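You operate a simulated robot arm through the tools that you are given. There is no shell and no other tool. Be economical: measure what you need, move in short steps, check, and stop when the job is done.

The job below is to be done with a simulated robot arm. You get a single attempt, and the scene is never put back.

## Task
Find the brown potato in the sample wheel, brush it clean and put it back in its cup.
Fine: switch off before you open the hood, shut it again; turn the wheel back to its blank field; the rest ends as it began.
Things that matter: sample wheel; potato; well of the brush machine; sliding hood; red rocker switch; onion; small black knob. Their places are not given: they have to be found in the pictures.

It is judged by the outcome, as a careful person would: the job done as asked, and still so three seconds after it is handed in. It fails if anything else is knocked over, pushed out of place, dropped, spilled or broken.

## Robot
A 6-joint arm with a two-finger parallel gripper, fixed in place. Base frame: the origin is at the foot of the arm, x ahead of it, y to its left, z up; the work surface is at about z = 0. Readings come in cm, rad, newtons and seconds.
With the tool pointing down near the work surface it reaches from about 14 to 58 cm from the base axis. Its first joint turns from -1.152 to 1.152 rad. Payload 2.1 kg.
Tool frame: the origin (TCP) lies between the finger pads and is the grasp point; the fingertips stand 3 cm ahead of it; z points along the fingers, y is the line along which they close. Largest opening 9.4 cm; finger width 2.8, thickness 1; the body of the gripper, 5 by 9.6 cm, starts 5.5 cm behind the TCP.
Orientation is that of the tool frame in the base frame, as a unit quaternion [w, x, y, z]. With the fingers straight down and closing along the base's y, the tool's x points along the base's -x, its y along +y and its z along -z.

## Interface
- The arm moves only by the tool step_arm. Its argument "rows" is a list of rows, each a list of 7 numbers: the shift along the tool's x, y, z in units of 50 mm (1.0 is 50 mm), then the turn, a rotation vector about the tool's x, y, z in units of 8 degrees (1.0 is 8 degrees), then the opening in per cent of the stroke, from 0 (shut) to 100 (fully open). In form: [[x, y, z, rx, ry, rz, fingers], ...]. A call has 1 to 8 rows; each row shifts and turns the commanded pose from where the row before left it, along the tool's axes as they then stand. A call with a number of a shift or a turn outside -1 to 1 is refused whole. Each row takes 0.2 s and may step no farther than 5 cm and 0.15 rad from the row before; otherwise, or with a gripper value out of range, the whole call is refused. Where a pose cannot be reached the arm comes as near as it can. A force on the tool above 40 N (or 10 N above the force at the start of the call, whichever is more), or a blocked arm, ends the call early, and 0.2 s more pass. The fingers move at their own pace (about 7.2 cm/s each) and stop on an object; they squeeze with about 23 N. The grip force told is the motor's: it shows also when the fingers shut on nothing. Time passes only in rows, and 0.2 s behind the last, so rows that do not move let the fingers close. The reply holds the time, the measured pose of the TCP, the force on the tool along the base axes, the opening and the grip force, in the units named above and with some noise.
- Cameras (640 x 400 px; columns grow to the right, rows downward): "scene" is fixed at [5.4, -36.75, 49.54]; the picture's right is [0.80, -0.60, 0.00], its down [-0.28, -0.37, -0.88] and it looks along [0.53, 0.70, -0.47] (base axes); focal length 214 px, centre (320, 200). "wrist" rides on the gripper at [-3.7, 0, -5.8] in the tool frame; the picture's right is [0.00, -1.00, 0.00], its down [0.97, 0.00, -0.24] and it looks along [0.24, 0.00, 0.97] (tool axes); focal length 218 px, centre (320, 200).
- grab_frame(camera): a new picture of that camera. No time passes.
- probe_pixels(camera, pixels): for up to 12 pixels [column, row] of the newest picture of that camera ("zoom" is the newest enlarged one), the place [x, y, z] in the base frame of the surface seen there, good to about 0.3 cm. No time passes.
- close_up(camera, box): a new picture of the part [left, top, right, bottom] of that camera's present view, enlarged. No time passes.
- close_job(): hands the job in; it is judged then, once.

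Go step by step. Measure first, check grasps and placings, and put right what went wrong. The budget is 80 turns and 38 pictures, counting those below and the enlarged ones. Unless the task says otherwise, let go and move clear before handing in, and close with one line.

The tools are called after "Emit:" as name(argument=value, ...) on one line, values as JSON. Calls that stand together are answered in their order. step_arm: Moves the arm, as the interface text tells. Its arguments: {"type":"object","properties":{"rows":{"type":"array","items":{"type":"array","items":{"type":"number"}}}},"required":["rows"]} The other tools are called the same way: grab_frame (camera) takes a picture; probe_pixels (camera, pixels) gives the place of the surface under pixels of a picture; close_up (camera, box) takes an enlarged picture of a part of a camera's view; close_job () hands the job in.

At the start:

```text
time_s: 0.0
tool_pos: [24.0, -16.43, 43.23]
orientation: [0.001, 0.0, 1.0, 0.0]
force: [-0.4, 0.4, -0.1]
finger_gap: 9.38
gripper_force: 0.1
```

scene: 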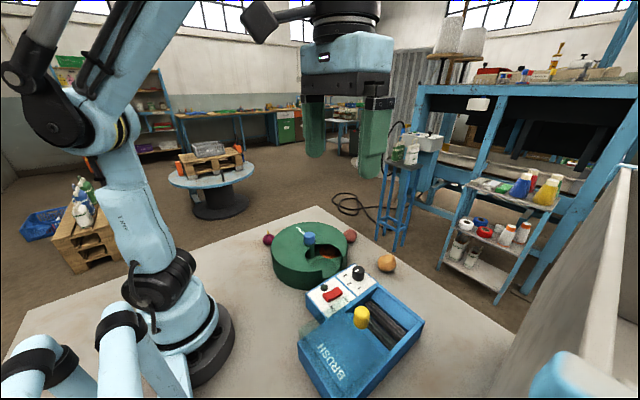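
wrist: 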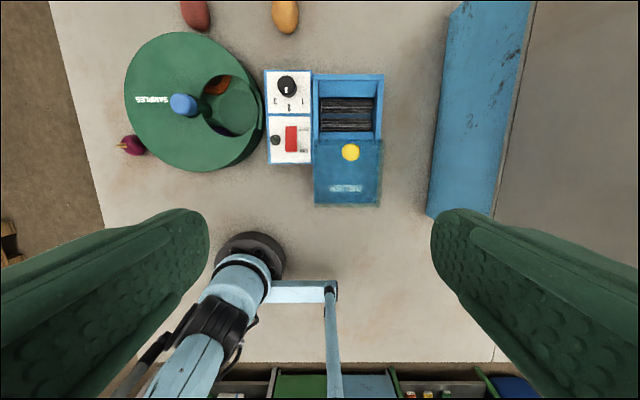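

The wrist picture shows the green wheel (about 190,100), a control panel (290,115) and the brush machine with a hood and yellow knob (350,150). I'll enlarge both views.

Emit:
close_up(camera="wrist", box=[110, 0, 400, 210])

Emit:
close_up(camera="scene", box=[240, 200, 440, 400])

Emit:
probe_pixels(camera="wrist", pixels=[[183, 104], [150, 80], [216, 85], [232, 110], [287, 87], [276, 140], [291, 132], [291, 147], [350, 152], [346, 115], [345, 190], [317, 140]])

```text
1.90 times, centred on (255, 105) of wrist
```

zoom: 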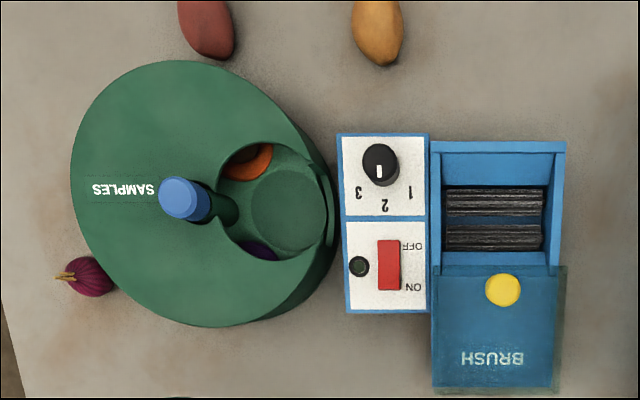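

```text
2.00 times, centred on (340, 300) of scene
```

zoom: 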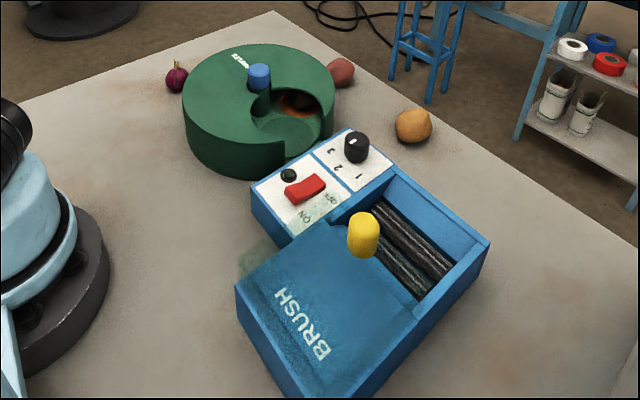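

```text
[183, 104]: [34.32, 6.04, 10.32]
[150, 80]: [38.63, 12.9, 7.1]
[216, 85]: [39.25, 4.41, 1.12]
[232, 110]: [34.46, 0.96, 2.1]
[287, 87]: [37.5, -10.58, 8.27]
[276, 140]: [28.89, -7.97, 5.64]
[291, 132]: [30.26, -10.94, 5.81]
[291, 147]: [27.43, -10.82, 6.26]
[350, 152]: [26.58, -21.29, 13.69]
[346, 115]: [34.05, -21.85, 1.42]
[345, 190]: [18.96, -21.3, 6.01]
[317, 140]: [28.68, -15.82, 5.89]
```

The rocker's OFF side (30.3,-10.9) reads lower than its ON side, so it seems to be off; the lamp is dark. The wheel window near (39,4) shows orange and purple neighbours around an empty field. I'll move over the wheel for a closer look.

Emit:
step_arm(rows=[[-0.43, 0.55, 0.48, 0, 0, 0, 100], [-0.43, 0.55, 0.48, 0, 0, 0, 100], [-0.43, 0.55, 0.48, 0, 0, 0, 100], [-0.43, 0.55, 0.48, 0, 0, 0, 100], [-0.43, 0.55, 0.48, 0, 0, 0, 100], [-0.43, 0.55, 0.48, 0, 0, 0, 100], [-0.43, 0.55, 0.48, 0, 0, 0, 100]])

Emit:
grab_frame(camera="wrist")

```text
time_s: 1.6
tool_pos: [38.96, 2.95, 26.41]
orientation: [0.0, 0.0, 1.0, 0.0]
force: [0.9, 0.1, 0.2]
finger_gap: 9.38
gripper_force: 0.1
```

```text
33 pictures are left
```

wrist: 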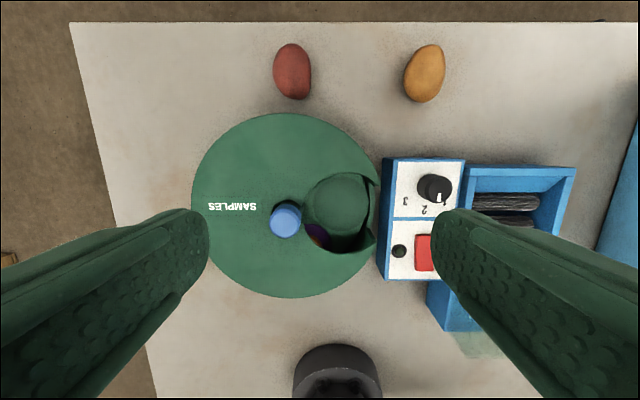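

Emit:
close_up(camera="wrist", box=[180, 100, 480, 300])

Emit:
probe_pixels(camera="wrist", pixels=[[286, 218], [280, 115], [280, 296], [193, 205], [378, 195], [338, 200], [340, 174], [320, 236], [374, 220], [306, 195], [398, 251], [433, 187]])

```text
2.00 times, centred on (330, 200) of wrist
```

zoom: 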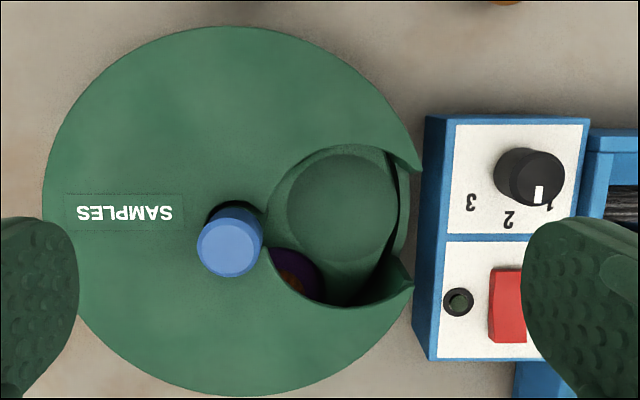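

```text
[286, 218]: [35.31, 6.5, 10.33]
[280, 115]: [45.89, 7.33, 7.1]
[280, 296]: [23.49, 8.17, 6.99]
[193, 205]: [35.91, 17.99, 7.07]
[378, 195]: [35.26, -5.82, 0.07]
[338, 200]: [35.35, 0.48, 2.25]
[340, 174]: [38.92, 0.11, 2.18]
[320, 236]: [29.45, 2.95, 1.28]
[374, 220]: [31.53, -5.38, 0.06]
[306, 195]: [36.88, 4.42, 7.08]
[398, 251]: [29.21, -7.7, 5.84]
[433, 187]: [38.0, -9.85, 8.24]
```

The wheel turns under its cover with the blue knob (~35,6.5); the blank field is in the window and six fields seem to sit 60° apart. I'll measure the knob better before grasping it.

Emit:
probe_pixels(camera="zoom", pixels=[[229, 248], [201, 248], [258, 248], [229, 229], [229, 272], [458, 300], [443, 300], [430, 330], [345, 195], [290, 200], [397, 200], [300, 280]])

Emit:
probe_pixels(camera="wrist", pixels=[[292, 70], [425, 72], [292, 46], [425, 46]])

```text
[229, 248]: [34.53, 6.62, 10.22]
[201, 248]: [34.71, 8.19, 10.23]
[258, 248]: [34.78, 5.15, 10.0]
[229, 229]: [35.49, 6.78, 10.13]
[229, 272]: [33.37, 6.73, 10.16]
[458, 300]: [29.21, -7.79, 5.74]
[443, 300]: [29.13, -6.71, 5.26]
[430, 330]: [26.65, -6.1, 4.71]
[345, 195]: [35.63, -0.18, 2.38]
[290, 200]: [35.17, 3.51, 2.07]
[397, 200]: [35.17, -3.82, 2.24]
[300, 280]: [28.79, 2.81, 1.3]
```

```text
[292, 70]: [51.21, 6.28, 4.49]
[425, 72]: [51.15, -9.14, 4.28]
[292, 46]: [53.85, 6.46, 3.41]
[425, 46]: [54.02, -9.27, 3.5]
```

The knob centre is about (34.6,6.65), 3.2 cm wide, with its top at 10.2 and the cover at 7.1. I'll go above it, pre-turned by about -60°, so I can then turn a full 120°.

Emit:
step_arm(rows=[[0.436, 0.37, 0, 0, 0, 0, 100], [0.436, 0.37, 0, 0, 0, 0, 100], [0, 0, 0.3, 0, 0, -1, 100], [0, 0, 0.3, 0, 0, -1, 100], [0, 0, 0.3, 0, 0, -1, 100], [0, 0, 0.3, 0, 0, -1, 100], [0, 0, 0.3, 0, 0, -1, 100], [0, 0, 0.3, 0, 0, -1, 100]])

Emit:
step_arm(rows=[[0, 0, 0.45, 0, 0, -1, 60], [0, 0, 0.45, 0, 0, -0.5, 60], [0, 0, 0.45, 0, 0, 0, 60]])

```text
time_s: 3.4
tool_pos: [34.76, 6.6, 17.38]
orientation: [0.0, -0.407, 0.913, 0.0]
force: [1.0, 0.2, 0.0]
finger_gap: 9.43
gripper_force: 0.2
```

```text
time_s: 4.2
tool_pos: [34.64, 6.38, 10.58]
orientation: [0.0, -0.5, 0.866, 0.001]
force: [0.6, 0.1, 0.1]
finger_gap: 5.65
gripper_force: 0.1
```

The gripper is around the knob at z 10.58. I'll close and check the grip.

Emit:
step_arm(rows=[[0, 0, 0, 0, 0, 0, 0], [0, 0, 0, 0, 0, 0, 0], [0, 0, 0, 0, 0, 0, 0]])

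Emit:
step_arm(rows=[[0, 0, 0, 0, 0, 0.5, 0], [0, 0, 0, 0, 0, 1, 0], [0, 0, 0, 0, 0, 1, 0], [0, 0, 0, 0, 0, 1, 0], [0, 0, 0, 0, 0, 1, 0], [0, 0, 0, 0, 0, 1, 0], [0, 0, 0, 0, 0, 1, 0], [0, 0, 0, 0, 0, 1, 0]])

Emit:
close_up(camera="scene", box=[240, 200, 440, 400])

Emit:
grab_frame(camera="wrist")

```text
time_s: 5.0
tool_pos: [34.28, 6.53, 10.56]
orientation: [-0.002, -0.502, 0.865, 0.005]
force: [-2.7, 1.5, -0.6]
finger_gap: 3.38
gripper_force: 44.7
stopped in row 3: the force on the tool passed its limit (the readings are from after the stop); the commanded pose is now the measured one
```

```text
time_s: 6.8
tool_pos: [34.33, 6.76, 10.51]
orientation: [-0.007, -0.001, 1.0, 0.005]
force: [-26.7, 26.2, -8.2]
finger_gap: 3.37
gripper_force: 45.0
```

```text
2.00 times, centred on (340, 300) of scene
```

zoom: 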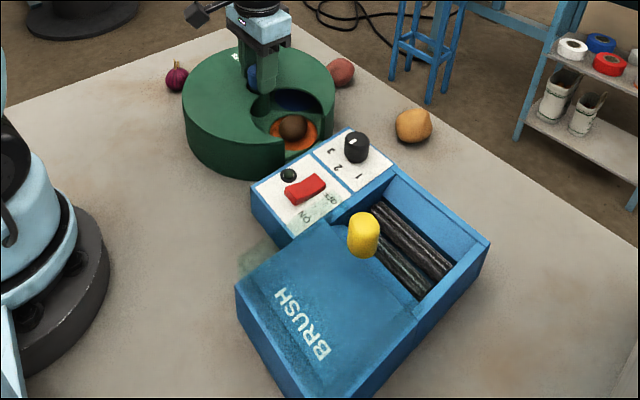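

```text
30 pictures are left
```

wrist: 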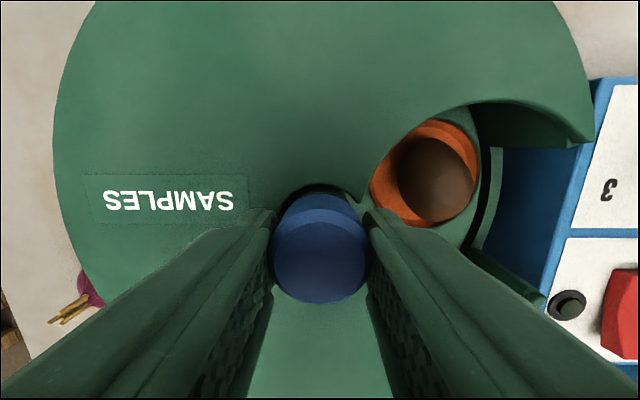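

A brown item in an orange cup has come into the window (wrist 440,175). Side forces are about 37 N, so I'll let go, rise, and look at it from above.

Emit:
step_arm(rows=[[0, 0, 0, 0, 0, 0, 50], [0, 0, 0, 0, 0, 0, 50], [0, 0, -0.6, 0, 0, 0, 50], [0, 0, -1, 0, 0, 0, 50], [-0.5, -0.5, -0.6, 0, 0, 0, 100], [-0.5, -0.5, 0, 0, 0, 0, 100]])

Emit:
close_up(camera="wrist", box=[180, 80, 480, 280])

```text
time_s: 8.2
tool_pos: [39.19, 1.75, 21.44]
orientation: [-0.004, -0.001, 1.0, 0.002]
force: [-0.4, 0.9, -0.2]
finger_gap: 9.4
gripper_force: 0.1
```

```text
2.00 times, centred on (330, 180) of wrist
```

zoom: 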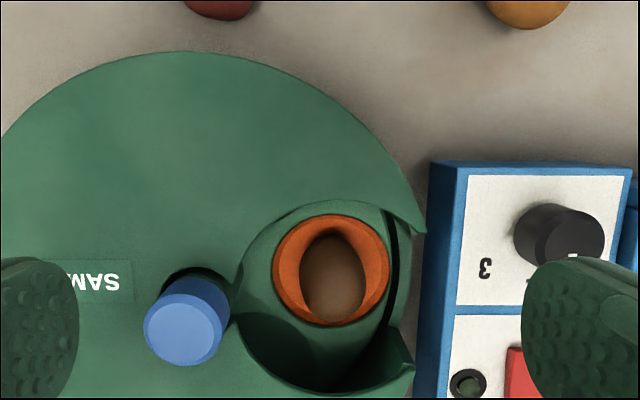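

In the orange cup lies a brown, potato-shaped item, the same shape as the red and yellow ones on the table, so this is the potato. I'll measure it and the cup.

Emit:
probe_pixels(camera="zoom", pixels=[[335, 275], [335, 240], [335, 318], [304, 280], [364, 280], [333, 220], [280, 260], [384, 260], [345, 322], [300, 225], [370, 310], [335, 208]])

Emit:
close_up(camera="scene", box=[260, 210, 360, 310])

```text
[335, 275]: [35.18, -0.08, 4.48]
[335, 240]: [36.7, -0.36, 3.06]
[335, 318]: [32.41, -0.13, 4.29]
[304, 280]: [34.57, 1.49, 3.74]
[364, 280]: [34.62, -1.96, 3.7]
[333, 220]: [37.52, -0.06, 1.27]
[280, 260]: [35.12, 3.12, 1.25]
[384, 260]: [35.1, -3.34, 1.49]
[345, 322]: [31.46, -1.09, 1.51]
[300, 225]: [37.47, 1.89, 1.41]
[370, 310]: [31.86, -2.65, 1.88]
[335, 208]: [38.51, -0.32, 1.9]
```

```text
4.00 times, centred on (310, 260) of scene
```

zoom: 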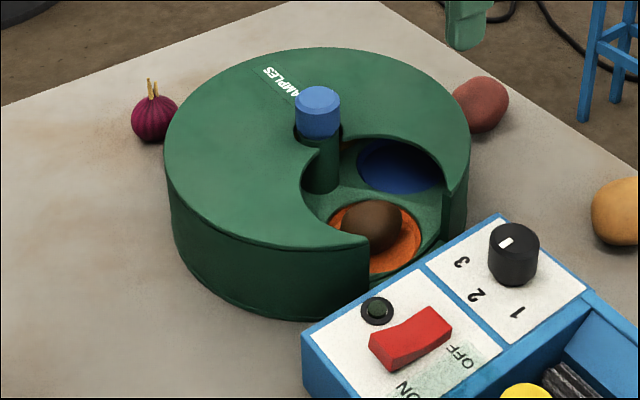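

The potato is at about (34.6,-0.2), roughly 5×3.6 cm with its top at 4.5. Before moving it I'll look at the brush machine, hood and switch from above.

Emit:
step_arm(rows=[[0, -0.4, -0.8, 0, 0, 0, 100], [0.3, -0.8, -0.2, 0, 0, 0, 100], [0.3, -0.8, 0, 0, 0, 0, 100], [0.3, -0.8, 0, 0, 0, 0, 100], [0.2, -0.8, 0, 0, 0, 0, 100]])

Emit:
grab_frame(camera="wrist")

```text
time_s: 9.4
tool_pos: [34.02, -16.6, 26.53]
orientation: [-0.004, -0.002, 1.0, 0.003]
force: [0.5, 0.9, 0.2]
finger_gap: 9.4
gripper_force: 0.1
```

```text
27 pictures are left
```

wrist: 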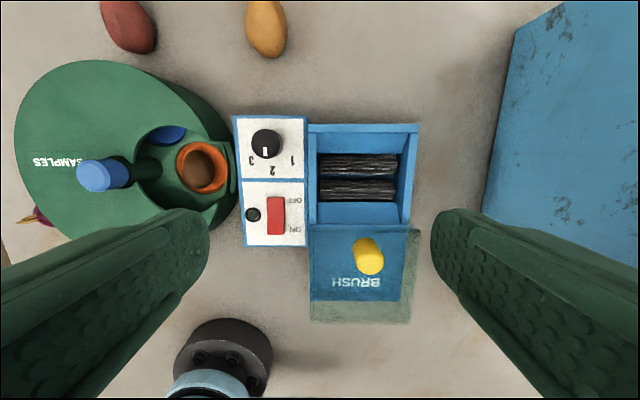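

Emit:
close_up(camera="wrist", box=[225, 100, 435, 330])

Emit:
probe_pixels(camera="wrist", pixels=[[275, 203], [275, 211], [275, 221], [275, 229], [290, 182], [368, 243], [362, 166], [362, 190], [360, 178], [365, 128], [340, 232], [360, 300]])

```text
1.74 times, centred on (330, 215) of wrist
```

zoom: 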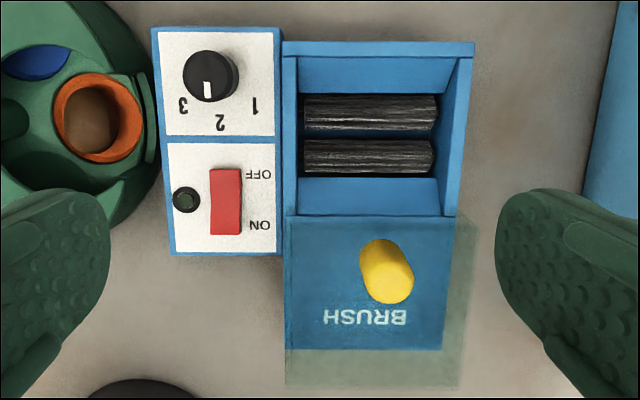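

```text
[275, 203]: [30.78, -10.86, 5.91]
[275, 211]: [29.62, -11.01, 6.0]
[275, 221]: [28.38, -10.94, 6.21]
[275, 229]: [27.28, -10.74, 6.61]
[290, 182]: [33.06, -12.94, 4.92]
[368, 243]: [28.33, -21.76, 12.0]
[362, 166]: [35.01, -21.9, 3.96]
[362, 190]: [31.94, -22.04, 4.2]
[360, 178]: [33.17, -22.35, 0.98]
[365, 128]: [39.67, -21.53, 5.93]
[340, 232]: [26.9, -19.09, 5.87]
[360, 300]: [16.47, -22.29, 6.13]
```

The rocker's ON end is high (6.6) and its OFF end low (5.9), so the machine is off, and the hood is slid back leaving the well (x≈28–39.5) open with two rollers. I'll measure depths in the well and around the hood.

Emit:
probe_pixels(camera="zoom", pixels=[[370, 62], [370, 75], [370, 88], [370, 100], [370, 112], [370, 133], [370, 157], [370, 185], [370, 205], [295, 130], [455, 130], [320, 225]])

Emit:
probe_pixels(camera="wrist", pixels=[[371, 258], [360, 243], [380, 262], [320, 190], [400, 150], [318, 165], [402, 185], [368, 268], [414, 180], [312, 180], [357, 240]])

```text
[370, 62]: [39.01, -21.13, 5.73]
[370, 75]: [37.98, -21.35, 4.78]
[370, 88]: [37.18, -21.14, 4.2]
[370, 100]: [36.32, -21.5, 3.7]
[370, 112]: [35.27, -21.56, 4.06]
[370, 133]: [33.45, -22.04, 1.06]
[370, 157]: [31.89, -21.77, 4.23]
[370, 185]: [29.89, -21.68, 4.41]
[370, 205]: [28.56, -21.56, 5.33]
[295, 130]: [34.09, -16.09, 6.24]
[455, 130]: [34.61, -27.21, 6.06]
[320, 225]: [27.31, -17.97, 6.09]
```

```text
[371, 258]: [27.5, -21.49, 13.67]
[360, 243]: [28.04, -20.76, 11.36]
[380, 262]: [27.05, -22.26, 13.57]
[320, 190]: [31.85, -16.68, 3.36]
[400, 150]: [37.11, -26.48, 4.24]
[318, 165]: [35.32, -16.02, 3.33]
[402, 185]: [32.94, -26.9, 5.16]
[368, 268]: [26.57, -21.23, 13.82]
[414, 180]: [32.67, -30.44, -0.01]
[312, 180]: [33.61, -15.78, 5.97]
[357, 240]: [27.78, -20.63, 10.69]
```

The well slopes down to the rollers, whose tops are at about 4.1; the rim and hood plate are at about 6. I'll check the hood's shape from the scene camera.

Emit:
close_up(camera="scene", box=[290, 260, 430, 400])

```text
2.86 times, centred on (360, 330) of scene
```

zoom: 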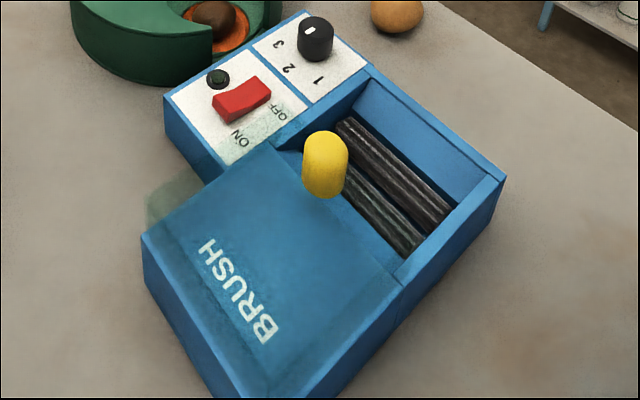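

The hood is in fact a clear one (ghostly outline around the BRUSH deck), with the yellow knob on top of it, so the potato has headroom. Now I'll go over the potato and down to grip it across its narrow side.

Emit:
step_arm(rows=[[-0.02, 0.82, 0, 0, 0, 0, 60], [-0.02, 0.82, 0, 0, 0, 0, 60], [-0.02, 0.82, 0, 0, 0, 0, 60], [-0.02, 0.82, 0, 0, 0, 0, 60], [0, 0, 0.9, 0, 0, 0, 60], [0, 0, 0.9, 0, 0, 0, 60], [0, 0, 0.9, 0, 0, 0, 60], [0, 0, 0.3, 0, 0, 0, 60]])

Emit:
grab_frame(camera="wrist")

```text
time_s: 11.2
tool_pos: [34.43, -0.07, 11.33]
orientation: [-0.005, -0.001, 1.0, 0.003]
force: [-0.1, -0.5, -0.1]
finger_gap: 5.61
gripper_force: 0.0
```

```text
24 pictures are left
```

wrist: 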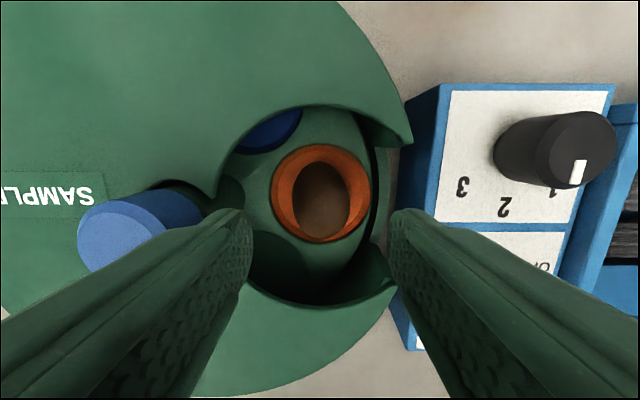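

The fingers straddle the potato (wrist 322,195) well clear of the window edges. I'll go down to z≈4.9 and close.

Emit:
step_arm(rows=[[0, 0, 0.64, 0, 0, 0, 60], [0, 0, 0.64, 0, 0, 0, 60]])

Emit:
step_arm(rows=[[0, 0, 0, 0, 0, 0, 25], [0, 0, 0, 0, 0, 0, 25], [0, 0, 0, 0, 0, 0, 25]])

```text
time_s: 11.9
tool_pos: [34.58, -0.18, 5.13]
orientation: [-0.004, -0.003, 1.0, 0.0]
force: [-0.4, 2.8, 19.8]
finger_gap: 5.51
gripper_force: 0.1
stopped in row 2: the force on the tool passed its limit (the readings are from after the stop); the commanded pose is now the measured one
```

```text
time_s: 12.7
tool_pos: [34.58, -0.06, 5.05]
orientation: [-0.004, -0.002, 1.0, 0.002]
force: [-0.3, 1.8, 4.2]
finger_gap: 3.83
gripper_force: 22.9
```

The fingertips touched the cup rim lightly, and the grip then held at 3.8 cm. I'll lift and check.

Emit:
step_arm(rows=[[0, 0, -0.3, 0, 0, 0, 25], [0, 0, -0.6, 0, 0, 0, 25], [0, 0, -0.9, 0, 0, 0, 25], [0, 0, -0.6, 0, 0, 0, 25]])

Emit:
grab_frame(camera="wrist")

```text
time_s: 13.7
tool_pos: [35.0, 0.0, 17.01]
orientation: [-0.004, -0.001, 1.0, 0.0]
force: [-0.4, 0.1, -0.1]
finger_gap: 3.83
gripper_force: 22.8
```

```text
23 pictures are left
```

wrist: 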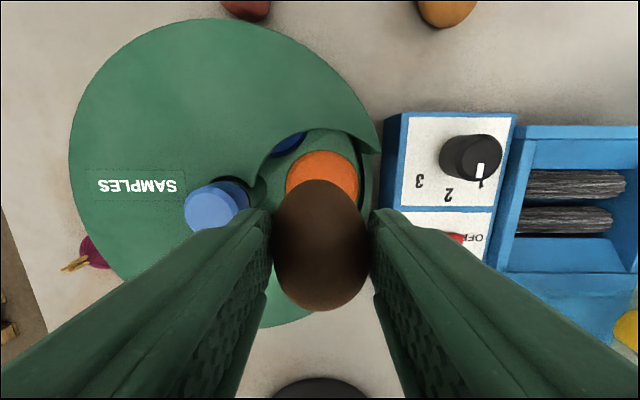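

The potato is held. I'll carry it across to the well centre at (33.5,-21.5).

Emit:
step_arm(rows=[[0.06, -0.86, 0, 0, 0, 0, 25], [0.06, -0.86, 0, 0, 0, 0, 25], [0.06, -0.86, 0, 0, 0, 0, 25], [0.06, -0.86, 0, 0, 0, 0, 25], [0.06, -0.86, 0, 0, 0, 0, 25], [0, 0, 0.7, 0, 0, 0, 25], [0, 0, 0.7, 0, 0, 0, 25]])

Emit:
grab_frame(camera="wrist")

```text
time_s: 15.3
tool_pos: [33.45, -22.04, 9.9]
orientation: [-0.005, -0.002, 1.0, 0.0]
force: [0.7, 0.2, -1.3]
finger_gap: 3.84
gripper_force: 22.9
```

```text
22 pictures are left
```

wrist: 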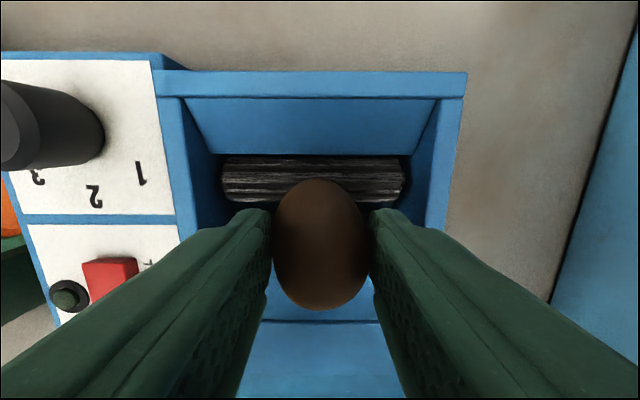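

It is centred over the rollers. I'll lower it gently, watching the force.

Emit:
step_arm(rows=[[0, 0, 0.2, 0, 0, 0, 25], [0, 0, 0.16, 0, 0, 0, 25], [0, 0, 0.06, 0, 0, 0, 25], [0, 0, 0.04, 0, 0, 0, 25], [0, 0, 0, 0, 0, 0, 25]])

```text
time_s: 16.5
tool_pos: [33.35, -21.59, 7.83]
orientation: [-0.003, -0.003, 1.0, 0.002]
force: [6.4, 9.3, 18.4]
finger_gap: 3.73
gripper_force: 22.9
```

Upward force of 18 N says the potato rests on the rollers. I'll release, rise and look.

Emit:
step_arm(rows=[[0, 0, -0.04, 0, 0, 0, 25], [0, 0, 0, 0, 0, 0, 60], [0, 0, 0, 0, 0, 0, 60], [0, 0, -0.5, 0, 0, 0, 60], [0, 0, -0.9, 0, 0, 0, 60], [0, 0, -0.9, 0, 0, 0, 60]])

Emit:
grab_frame(camera="wrist")

```text
time_s: 17.9
tool_pos: [33.42, -21.86, 19.17]
orientation: [-0.003, -0.003, 1.0, 0.001]
force: [-0.6, 0.4, 0.2]
finger_gap: 5.64
gripper_force: 0.1
```

```text
21 pictures are left
```

wrist: 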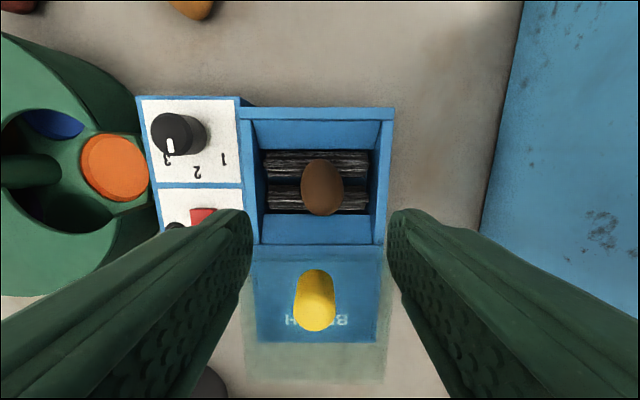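

The potato sits on the rollers (322,187). Now I'll measure the hood knob (316,300).

Emit:
probe_pixels(camera="wrist", pixels=[[318, 318], [302, 315], [334, 315], [318, 303], [318, 329], [310, 272], [318, 290], [322, 187], [322, 165], [322, 212]])

```text
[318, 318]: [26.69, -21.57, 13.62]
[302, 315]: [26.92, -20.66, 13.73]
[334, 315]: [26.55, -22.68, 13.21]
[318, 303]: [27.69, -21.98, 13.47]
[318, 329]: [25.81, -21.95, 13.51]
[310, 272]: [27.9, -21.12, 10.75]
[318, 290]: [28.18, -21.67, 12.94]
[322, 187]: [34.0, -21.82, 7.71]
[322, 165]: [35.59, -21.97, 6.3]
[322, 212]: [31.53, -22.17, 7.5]
```

The knob is centred at about (26.8,-21.7), with its top at 13.7 and base about 10.5. I'll grip it with the TCP at z≈14.2.

Emit:
step_arm(rows=[[0.66, 0.02, 0, 0, 0, 0, 60], [0.66, 0.02, 0, 0, 0, 0, 60], [0, 0, 0.6, 0, 0, 0, 60], [0, 0, 0.38, 0, 0, 0, 60], [0, 0, 0, 0, 0, 0, 15], [0, 0, 0, 0, 0, 0, 15], [0, 0, 0, 0, 0, 0, 15]])

```text
time_s: 19.5
tool_pos: [26.8, -21.48, 14.39]
orientation: [-0.005, -0.002, 1.0, 0.002]
force: [0.0, 9.6, -7.7]
finger_gap: 2.69
gripper_force: 44.7
```

The knob is gripped (2.7 cm). I'll slide the hood towards +x over the well.

Emit:
step_arm(rows=[[-0.3, 0, 0, 0, 0, 0, 15], [-0.4, 0, 0, 0, 0, 0, 15], [-0.4, 0, 0, 0, 0, 0, 15], [-0.4, 0, 0, 0, 0, 0, 15], [-0.4, 0, 0, 0, 0, 0, 15]])

Emit:
close_up(camera="scene", box=[290, 250, 440, 400])

```text
time_s: 20.7
tool_pos: [36.03, -21.48, 14.51]
orientation: [-0.004, -0.003, 1.0, 0.002]
force: [-0.4, 17.9, 1.4]
finger_gap: 2.73
gripper_force: 44.9
```

```text
2.67 times, centred on (365, 325) of scene
```

zoom: 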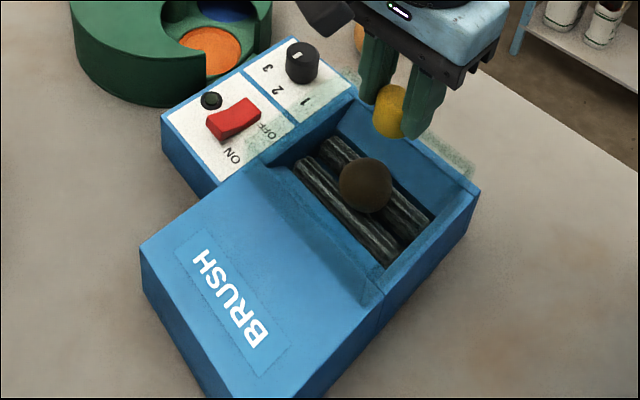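

The hood has slid 9 cm, and I'll go on in small steps to its end stop, easing the sideways strain.

Emit:
step_arm(rows=[[-0.15, 0.04, 0, 0, 0, 0, 15], [-0.15, 0, 0, 0, 0, 0, 15], [-0.15, 0, 0, 0, 0, 0, 15], [-0.15, 0, 0, 0, 0, 0, 15], [-0.15, 0, 0, 0, 0, 0, 15]])

Emit:
close_up(camera="scene", box=[290, 250, 440, 400])

```text
time_s: 21.9
tool_pos: [39.07, -21.55, 14.5]
orientation: [-0.012, 0.0, 1.0, 0.0]
force: [-3.9, 0.2, -1.0]
finger_gap: 2.72
gripper_force: 44.7
stopped in row 5: the force on the tool passed its limit (the readings are from after the stop); the commanded pose is now the measured one
```

```text
2.67 times, centred on (365, 325) of scene
```

zoom: 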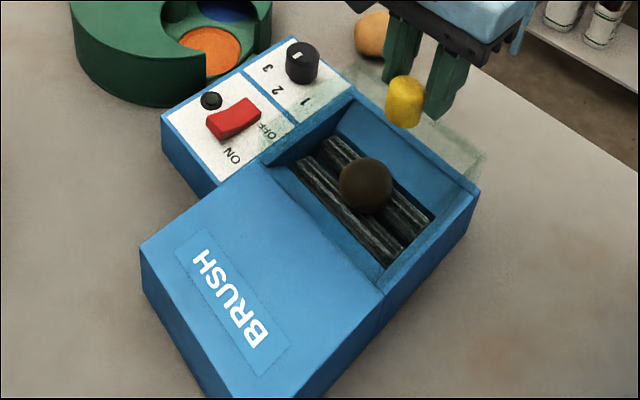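

The end stop is reached with the knob at x≈39, so the hood is shut over the well. I'll let go, rise, close the fingers and go over the rocker's ON end (27.2,-10.8).

Emit:
step_arm(rows=[[0, 0, 0, 0, 0, 0, 50], [0, 0, 0, 0, 0, 0, 50], [0, 0, -0.8, 0, 0, 0, 50], [0.6, 0.54, -0.2, 0, 0, 0, 0], [0.6, 0.54, 0, 0, 0, 0, 0], [0.6, 0.54, 0, 0, 0, 0, 0], [0.57, 0.53, 0, 0, 0, 0, 0]])

Emit:
grab_frame(camera="wrist")

```text
time_s: 23.5
tool_pos: [27.24, -10.91, 19.56]
orientation: [-0.011, 0.001, 1.0, 0.0]
force: [0.0, -0.2, 0.0]
finger_gap: 0.01
gripper_force: 23.0
```

```text
18 pictures are left
```

wrist: 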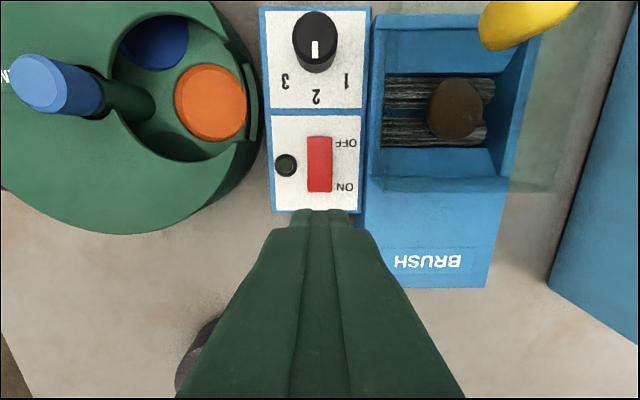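

The closed fingers are aligned with the rocker's ON end, and the hood covers the well. Now I'll press down.

Emit:
step_arm(rows=[[0, 0, 0.95, 0, 0, 0, 0], [0, 0, 0.9, 0, 0, 0, 0], [0, 0, 0.1, 0, 0, 0, 0], [0, 0, 0.06, 0, 0, 0, 0], [0, 0, 0.06, 0, 0, 0, 0], [0, 0, 0.06, 0, 0, 0, 0]])

Emit:
close_up(camera="scene", box=[290, 240, 440, 390])

```text
time_s: 24.9
tool_pos: [27.03, -10.75, 8.84]
orientation: [-0.012, 0.001, 1.0, 0.0]
force: [-0.9, 0.4, 0.3]
finger_gap: 0.01
gripper_force: 22.7
```

```text
2.67 times, centred on (365, 315) of scene
```

zoom: 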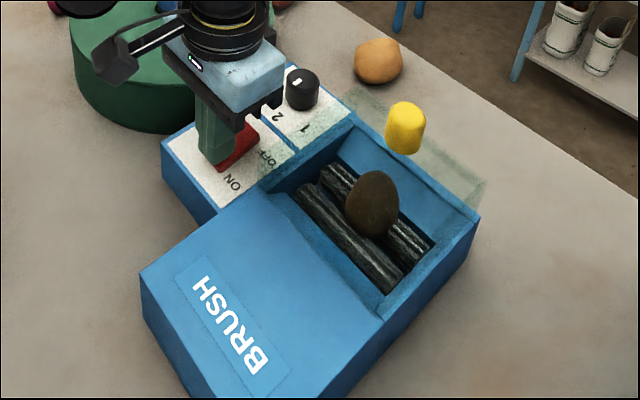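

The rollers are turning and the potato moves. I'll rise a little, wait, and look.

Emit:
step_arm(rows=[[0, 0, -0.8, 0, 0, 0, 0], [0, 0, 0, 0, 0, 0, 0], [0, 0, 0, 0, 0, 0, 0], [0, 0, 0, 0, 0, 0, 0], [0, 0, 0, 0, 0, 0, 0], [0, 0, 0, 0, 0, 0, 0], [0, 0, 0, 0, 0, 0, 0], [0, 0, 0, 0, 0, 0, 0]])

Emit:
grab_frame(camera="wrist")

```text
time_s: 26.7
tool_pos: [26.85, -10.65, 13.15]
orientation: [-0.012, 0.001, 1.0, 0.0]
force: [0.4, -0.5, 0.2]
finger_gap: 0.0
gripper_force: 22.5
```

```text
16 pictures are left
```

wrist: 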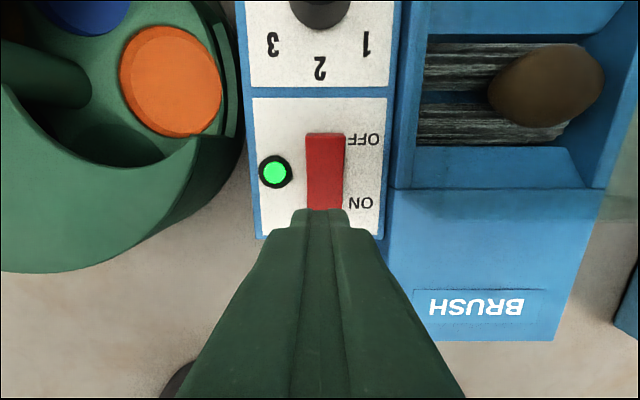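

The lamp is lit green and the potato is rolling lengthwise, already lighter. I'll wait some more seconds.

Emit:
step_arm(rows=[[0, 0, 0, 0, 0, 0, 0], [0, 0, 0, 0, 0, 0, 0], [0, 0, 0, 0, 0, 0, 0], [0, 0, 0, 0, 0, 0, 0], [0, 0, 0, 0, 0, 0, 0], [0, 0, 0, 0, 0, 0, 0], [0, 0, 0, 0, 0, 0, 0], [0, 0, 0, 0, 0, 0, 0]])

Emit:
step_arm(rows=[[0, 0, 0, 0, 0, 0, 0], [0, 0, 0, 0, 0, 0, 0], [0, 0, 0, 0, 0, 0, 0], [0, 0, 0, 0, 0, 0, 0], [0, 0, 0, 0, 0, 0, 0], [0, 0, 0, 0, 0, 0, 0], [0, 0, 0, 0, 0, 0, 0], [0, 0, 0, 0, 0, 0, 0]])

Emit:
grab_frame(camera="wrist")

```text
time_s: 28.5
tool_pos: [26.91, -10.61, 13.12]
orientation: [-0.012, 0.001, 1.0, 0.0]
force: [-0.3, -0.8, 0.0]
finger_gap: 0.0
gripper_force: 23.2
```

```text
time_s: 30.3
tool_pos: [26.86, -10.66, 13.13]
orientation: [-0.013, 0.0, 1.0, -0.001]
force: [-0.5, 0.3, 0.1]
finger_gap: 0.0
gripper_force: 23.0
```

```text
15 pictures are left
```

wrist: 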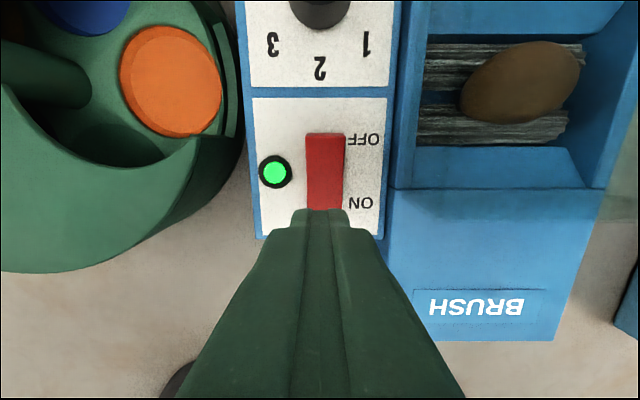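

It is turning from dark brown to golden, so brushing works gradually. I'll keep waiting.

Emit:
step_arm(rows=[[0, 0, 0, 0, 0, 0, 0], [0, 0, 0, 0, 0, 0, 0], [0, 0, 0, 0, 0, 0, 0], [0, 0, 0, 0, 0, 0, 0], [0, 0, 0, 0, 0, 0, 0], [0, 0, 0, 0, 0, 0, 0], [0, 0, 0, 0, 0, 0, 0], [0, 0, 0, 0, 0, 0, 0]])

Emit:
step_arm(rows=[[0, 0, 0, 0, 0, 0, 0], [0, 0, 0, 0, 0, 0, 0], [0, 0, 0, 0, 0, 0, 0], [0, 0, 0, 0, 0, 0, 0], [0, 0, 0, 0, 0, 0, 0], [0, 0, 0, 0, 0, 0, 0], [0, 0, 0, 0, 0, 0, 0], [0, 0, 0, 0, 0, 0, 0]])

Emit:
grab_frame(camera="wrist")

```text
time_s: 32.1
tool_pos: [26.88, -10.62, 13.13]
orientation: [-0.012, 0.001, 1.0, 0.0]
force: [-0.3, -0.2, 0.4]
finger_gap: 0.01
gripper_force: 22.8
```

```text
time_s: 33.9
tool_pos: [26.89, -10.54, 13.1]
orientation: [-0.012, 0.001, 1.0, 0.0]
force: [0.4, -0.1, -0.9]
finger_gap: 0.01
gripper_force: 23.5
```

```text
14 pictures are left
```

wrist: 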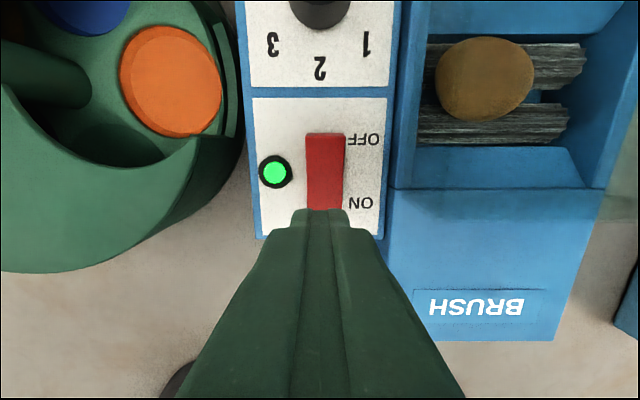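

Lighter still. I'll wait on and compare again.

Emit:
step_arm(rows=[[0, 0, 0, 0, 0, 0, 0], [0, 0, 0, 0, 0, 0, 0], [0, 0, 0, 0, 0, 0, 0], [0, 0, 0, 0, 0, 0, 0], [0, 0, 0, 0, 0, 0, 0], [0, 0, 0, 0, 0, 0, 0], [0, 0, 0, 0, 0, 0, 0], [0, 0, 0, 0, 0, 0, 0]])

Emit:
step_arm(rows=[[0, 0, 0, 0, 0, 0, 0], [0, 0, 0, 0, 0, 0, 0], [0, 0, 0, 0, 0, 0, 0], [0, 0, 0, 0, 0, 0, 0], [0, 0, 0, 0, 0, 0, 0], [0, 0, 0, 0, 0, 0, 0], [0, 0, 0, 0, 0, 0, 0], [0, 0, 0, 0, 0, 0, 0]])

Emit:
step_arm(rows=[[0, 0, 0, 0, 0, 0, 0], [0, 0, 0, 0, 0, 0, 0], [0, 0, 0, 0, 0, 0, 0], [0, 0, 0, 0, 0, 0, 0], [0, 0, 0, 0, 0, 0, 0], [0, 0, 0, 0, 0, 0, 0], [0, 0, 0, 0, 0, 0, 0], [0, 0, 0, 0, 0, 0, 0]])

Emit:
grab_frame(camera="wrist")

```text
time_s: 35.7
tool_pos: [26.83, -10.67, 13.1]
orientation: [-0.012, 0.001, 1.0, 0.0]
force: [0.2, -0.9, -0.4]
finger_gap: 0.0
gripper_force: 23.1
```

```text
time_s: 37.5
tool_pos: [27.01, -10.58, 13.05]
orientation: [-0.013, 0.001, 1.0, 0.0]
force: [0.3, 0.3, -0.4]
finger_gap: 0.0
gripper_force: 22.5
```

```text
time_s: 39.3
tool_pos: [26.92, -10.5, 13.09]
orientation: [-0.012, 0.0, 1.0, -0.001]
force: [0.2, -0.1, -0.6]
finger_gap: 0.0
gripper_force: 22.8
```

```text
13 pictures are left
```

wrist: 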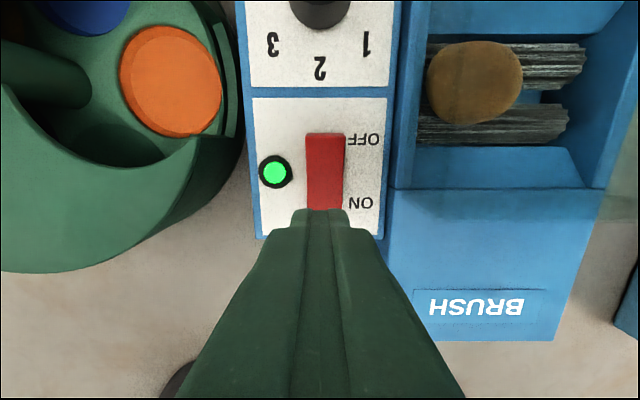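

The colour has levelled off at golden, so it's clean. I'll press the rocker's OFF end at about (31,-10.8).

Emit:
step_arm(rows=[[-0.4, -0.02, 0, 0, 0, 0, 0], [-0.42, -0.02, 0, 0, 0, 0, 0], [0, 0, 0.58, 0, 0, 0, 0], [0, 0, 0.1, 0, 0, 0, 0], [0, 0, 0.06, 0, 0, 0, 0], [0, 0, 0.06, 0, 0, 0, 0], [0, 0, 0.05, 0, 0, 0, 0]])

Emit:
step_arm(rows=[[0, 0, -0.6, 0, 0, 0, 0], [0.5, 0, -0.6, 0, 0, 0, 0], [0, -0.4, -0.4, 0, 0, 0, 0]])

Emit:
grab_frame(camera="wrist")

```text
time_s: 40.9
tool_pos: [31.31, -11.0, 8.92]
orientation: [-0.013, 0.001, 1.0, 0.0]
force: [-2.2, 0.4, 19.7]
finger_gap: 0.0
gripper_force: 22.8
stopped in row 7: the force on the tool passed its limit (the readings are from after the stop); the commanded pose is now the measured one
```

```text
time_s: 41.7
tool_pos: [28.87, -13.12, 17.1]
orientation: [-0.013, 0.001, 1.0, 0.0]
force: [-0.3, -0.2, -0.4]
finger_gap: 0.0
gripper_force: 22.9
```

```text
12 pictures are left
```

wrist: 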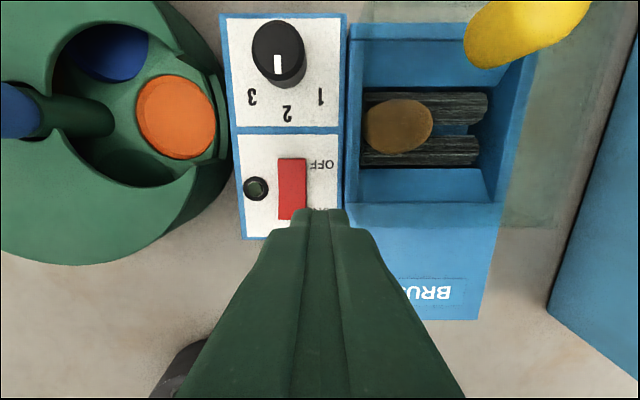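

The lamp is dark and the rollers are still, so the machine is off. Now I'll grip the hood knob again at about (38.9,-21.6).

Emit:
step_arm(rows=[[0, 0, -0.4, 0, 0, 0, 60], [-0.67, -0.56, 0, 0, 0, 0, 60], [-0.67, -0.56, 0, 0, 0, 0, 60], [-0.67, -0.57, 0, 0, 0, 0, 60], [0, 0, 0.5, 0, 0, 0, 60], [0, 0, 0.42, 0, 0, 0, 60]])

Emit:
step_arm(rows=[[0, 0, 0, 0, 0, 0, 15], [0, 0, 0, 0, 0, 0, 15], [0, 0, 0, 0, 0, 0, 15]])

```text
time_s: 43.1
tool_pos: [38.75, -21.74, 13.93]
orientation: [-0.013, 0.001, 1.0, 0.0]
force: [0.2, -0.5, -0.4]
finger_gap: 5.65
gripper_force: 0.1
```

```text
time_s: 43.9
tool_pos: [38.9, -21.6, 14.02]
orientation: [-0.012, 0.0, 1.0, 0.003]
force: [-0.7, 25.7, 28.9]
finger_gap: 2.78
gripper_force: 28.9
```

It is gripped, but there's some upward and side force. I'll ease that, then slide the hood back 12 cm.

Emit:
step_arm(rows=[[0, 0.03, -0.04, 0, 0, 0, 15], [0.2, 0, 0, 0, 0, 0, 15], [0.4, 0, 0, 0, 0, 0, 15], [0.4, 0, 0, 0, 0, 0, 15], [0.4, 0, 0, 0, 0, 0, 15], [0.4, 0, 0, 0, 0, 0, 15], [0.4, 0, 0, 0, 0, 0, 15], [0.2, 0, 0, 0, 0, 0, 15]])

```text
time_s: 45.6
tool_pos: [27.89, -21.58, 14.52]
orientation: [-0.008, 0.0, 1.0, -0.006]
force: [2.1, -4.5, -1.8]
finger_gap: 2.73
gripper_force: 44.7
stopped in row 8: the force on the tool passed its limit (the readings are from after the stop); the commanded pose is now the measured one
```

The hood stopped at x≈27.9. I'll release, rise and look at the potato and hood.

Emit:
step_arm(rows=[[0, 0, 0, 0, 0, 0, 50], [0, 0, 0, 0, 0, 0, 60], [0, 0, -0.8, 0, 0, 0, 60], [-0.6, 0.3, -0.3, 0, 0, 0, 60], [-0.6, 0.1, 0, 0, 0, 0, 60]])

Emit:
grab_frame(camera="wrist")

```text
time_s: 46.8
tool_pos: [34.2, -19.57, 19.76]
orientation: [-0.009, 0.001, 1.0, -0.005]
force: [-0.8, 0.8, -0.7]
finger_gap: 5.63
gripper_force: 0.0
```

```text
11 pictures are left
```

wrist: 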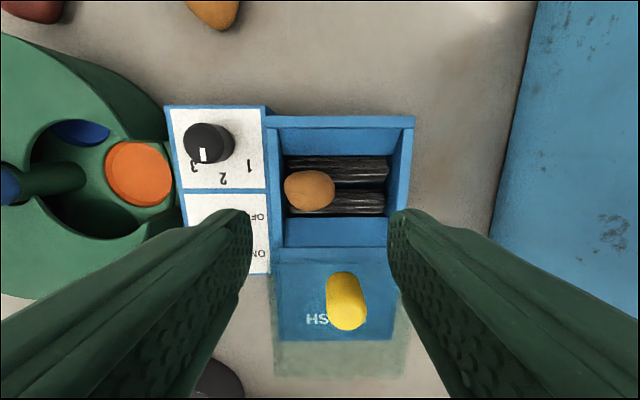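

The hood is open and the potato, now clean tan, lies along y near the left wall (310,190). I'll measure it and the hood knob.

Emit:
probe_pixels(camera="wrist", pixels=[[310, 190], [287, 188], [333, 190], [310, 172], [310, 208], [297, 200], [322, 180], [347, 315], [280, 190], [300, 175], [347, 328]])

Emit:
close_up(camera="wrist", box=[260, 110, 420, 250])

```text
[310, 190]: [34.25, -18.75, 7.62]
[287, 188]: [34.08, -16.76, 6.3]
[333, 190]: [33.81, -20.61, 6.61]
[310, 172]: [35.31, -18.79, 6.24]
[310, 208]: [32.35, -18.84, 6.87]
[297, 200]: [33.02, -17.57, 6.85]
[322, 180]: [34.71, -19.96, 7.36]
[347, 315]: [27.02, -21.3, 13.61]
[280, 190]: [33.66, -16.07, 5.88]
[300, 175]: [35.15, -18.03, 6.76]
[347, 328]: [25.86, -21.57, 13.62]
```

```text
2.86 times, centred on (340, 180) of wrist
```

zoom: 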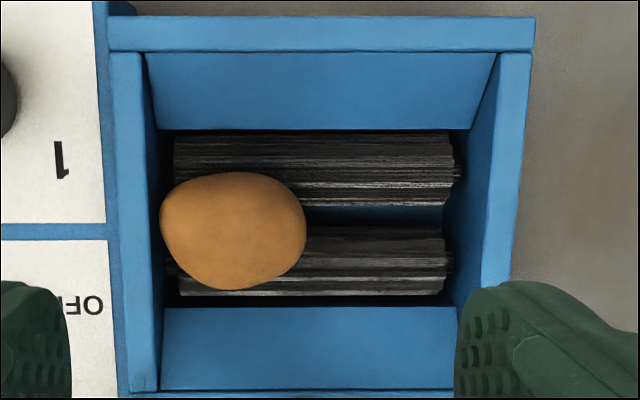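

The potato is uniformly clean, centred at (33.7,-18.7), about 3.6 wide along x. I'll turn the gripper 90° to close along x and come down partway.

Emit:
step_arm(rows=[[0.1, 0.17, 0, 0, 0, 0, 60], [0, 0, 0, 0, 0, -1, 60], [0, 0, 0, 0, 0, -1, 60], [0, 0, 0, 0, 0, -1, 60], [0, 0, 0, 0, 0, -1, 60], [0, 0, 0, 0, 0, -1, 60], [0, 0, 0, 0, 0, -1, 60], [0, 0, 0, 0, 0, -1, 60]])

Emit:
step_arm(rows=[[0, 0, 0.2, 0, 0, -1, 60], [0, 0, 0.2, 0, 0, -1, 60], [0, 0, 0.2, 0, 0, -1, 60], [0, 0, 0.2, 0, 0, -1, 60], [0, 0, 0.2, 0, 0, -0.25, 60]])

Emit:
grab_frame(camera="wrist")

```text
time_s: 48.6
tool_pos: [33.39, -18.51, 19.81]
orientation: [-0.01, -0.47, 0.883, 0.0]
force: [-0.1, 0.1, -0.6]
finger_gap: 5.63
gripper_force: 0.0
```

```text
time_s: 49.8
tool_pos: [33.39, -18.64, 14.76]
orientation: [0.01, 0.707, -0.707, -0.002]
force: [1.1, -0.1, -0.5]
finger_gap: 5.63
gripper_force: 0.1
```

```text
9 pictures are left
```

wrist: 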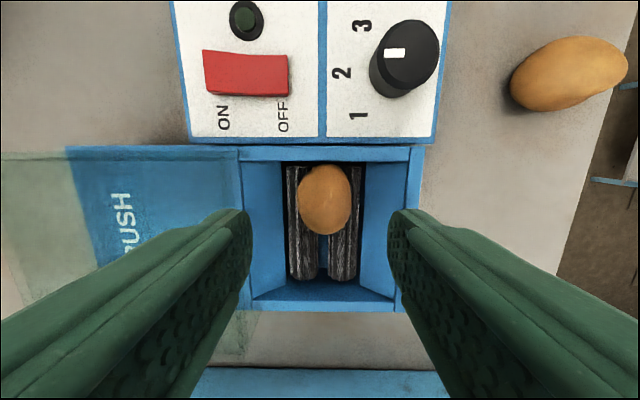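

The potato (325,198) lies almost centred between the fingers. I'll nudge 0.3 cm in +x, go down to z≈8 and grip.

Emit:
step_arm(rows=[[0, -0.07, 0.5, 0, 0, 0, 60], [0, 0, 0.5, 0, 0, 0, 60], [0, 0, 0.33, 0, 0, 0, 60], [0, 0, 0, 0, 0, 0, 60]])

Emit:
step_arm(rows=[[0, 0, 0, 0, 0, 0, 25], [0, 0, 0, 0, 0, 0, 25], [0, 0, 0, 0, 0, 0, 25]])

```text
time_s: 50.8
tool_pos: [33.69, -18.94, 8.13]
orientation: [-0.01, -0.707, 0.707, 0.003]
force: [-0.7, 0.5, -0.4]
finger_gap: 5.65
gripper_force: 0.1
```

```text
time_s: 51.6
tool_pos: [33.65, -18.97, 8.18]
orientation: [0.01, 0.707, -0.707, -0.002]
force: [-1.6, 0.8, 0.1]
finger_gap: 3.63
gripper_force: 22.7
```

It is gripped at 3.6 cm. I'll lift clear and start turning back.

Emit:
step_arm(rows=[[0, 0, -0.4, 0, 0, 0, 25], [0, 0, -0.7, 0, 0, 0, 25], [0, 0, -0.9, 0, 0, 0, 25], [0, 0, 0, 0, 0, 1, 25], [0, 0, 0, 0, 0, 1, 25], [0, 0, 0, 0, 0, 1, 25], [0, 0, 0, 0, 0, 1, 25], [0, 0, 0, 0, 0, 1, 25]])

Emit:
step_arm(rows=[[0, 0, 0, 0, 0, 1, 25], [0, 0, 0, 0, 0, 1, 25], [0, 0, 0, 0, 0, 1, 25], [0, 0, 0, 0, 0, 1, 25], [0, 0, 0, 0, 0, 1, 25], [0, 0, 0, 0, 0, 1, 25], [0, 0, 0, 0, 0, 0.25, 25]])

Emit:
step_arm(rows=[[-0.06, 0.94, 0, 0, 0, 0, 25], [-0.06, 0.94, 0, 0, 0, 0, 25], [-0.06, 0.94, 0, 0, 0, 0, 25], [-0.05, 0.94, 0, 0, 0, 0, 25]])

Emit:
grab_frame(camera="wrist")

```text
time_s: 53.4
tool_pos: [33.89, -18.62, 18.25]
orientation: [-0.01, -0.422, 0.907, -0.001]
force: [0.3, -0.1, -0.4]
finger_gap: 3.63
gripper_force: 23.1
```

```text
time_s: 55.0
tool_pos: [33.91, -18.59, 18.19]
orientation: [-0.009, 0.002, 1.0, -0.006]
force: [0.5, -0.1, -1.0]
finger_gap: 3.65
gripper_force: 23.2
```

```text
time_s: 56.0
tool_pos: [34.89, 0.3, 17.75]
orientation: [-0.009, 0.0, 1.0, -0.006]
force: [0.3, 0.0, -0.8]
finger_gap: 3.63
gripper_force: 23.6
```

```text
8 pictures are left
```

wrist: 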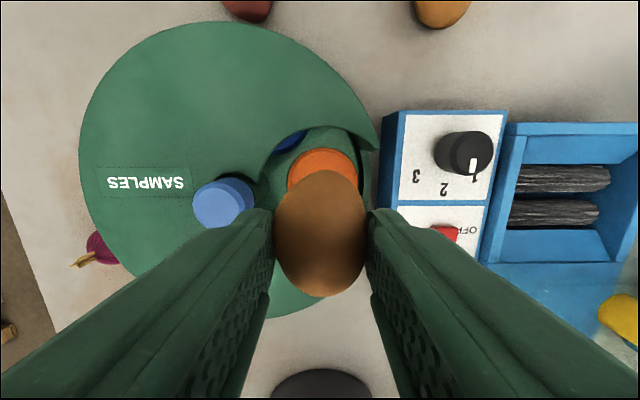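

It is aligned above the orange cup. I'll shift -0.4 cm in y and lower slowly.

Emit:
step_arm(rows=[[0, -0.08, 0.8, 0, 0, 0, 25], [0, 0, 0.8, 0, 0, 0, 25], [0, 0, 0.6, 0, 0, 0, 25], [0, 0, 0.15, 0, 0, 0, 25], [0, 0, 0.08, 0, 0, 0, 25], [0, 0, 0.04, 0, 0, 0, 25]])

```text
time_s: 57.4
tool_pos: [34.69, -0.36, 5.65]
orientation: [-0.009, -0.001, 1.0, -0.005]
force: [-0.5, -0.1, 8.6]
finger_gap: 3.62
gripper_force: 23.2
```

The potato just touches the cup floor (8.6 N up). I'll release and rise.

Emit:
step_arm(rows=[[0, 0, 0, 0, 0, 0, 50], [0, 0, 0, 0, 0, 0, 56], [0, 0, -0.4, 0, 0, 0, 56], [0, 0, -0.9, 0, 0, 0, 56], [0, 0, -0.9, 0, 0, 0, 56], [0, 0, -0.4, 0, 0, 0, 60]])

Emit:
grab_frame(camera="wrist")

```text
time_s: 58.8
tool_pos: [35.07, -0.28, 18.81]
orientation: [-0.009, -0.001, 1.0, -0.006]
force: [0.0, 0.9, 0.2]
finger_gap: 5.65
gripper_force: 0.0
```

```text
7 pictures are left
```

wrist: 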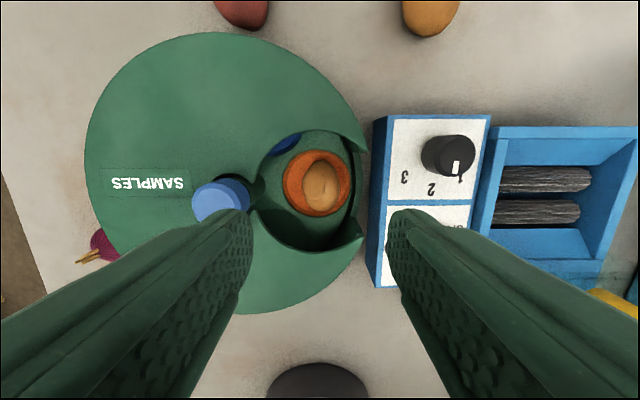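

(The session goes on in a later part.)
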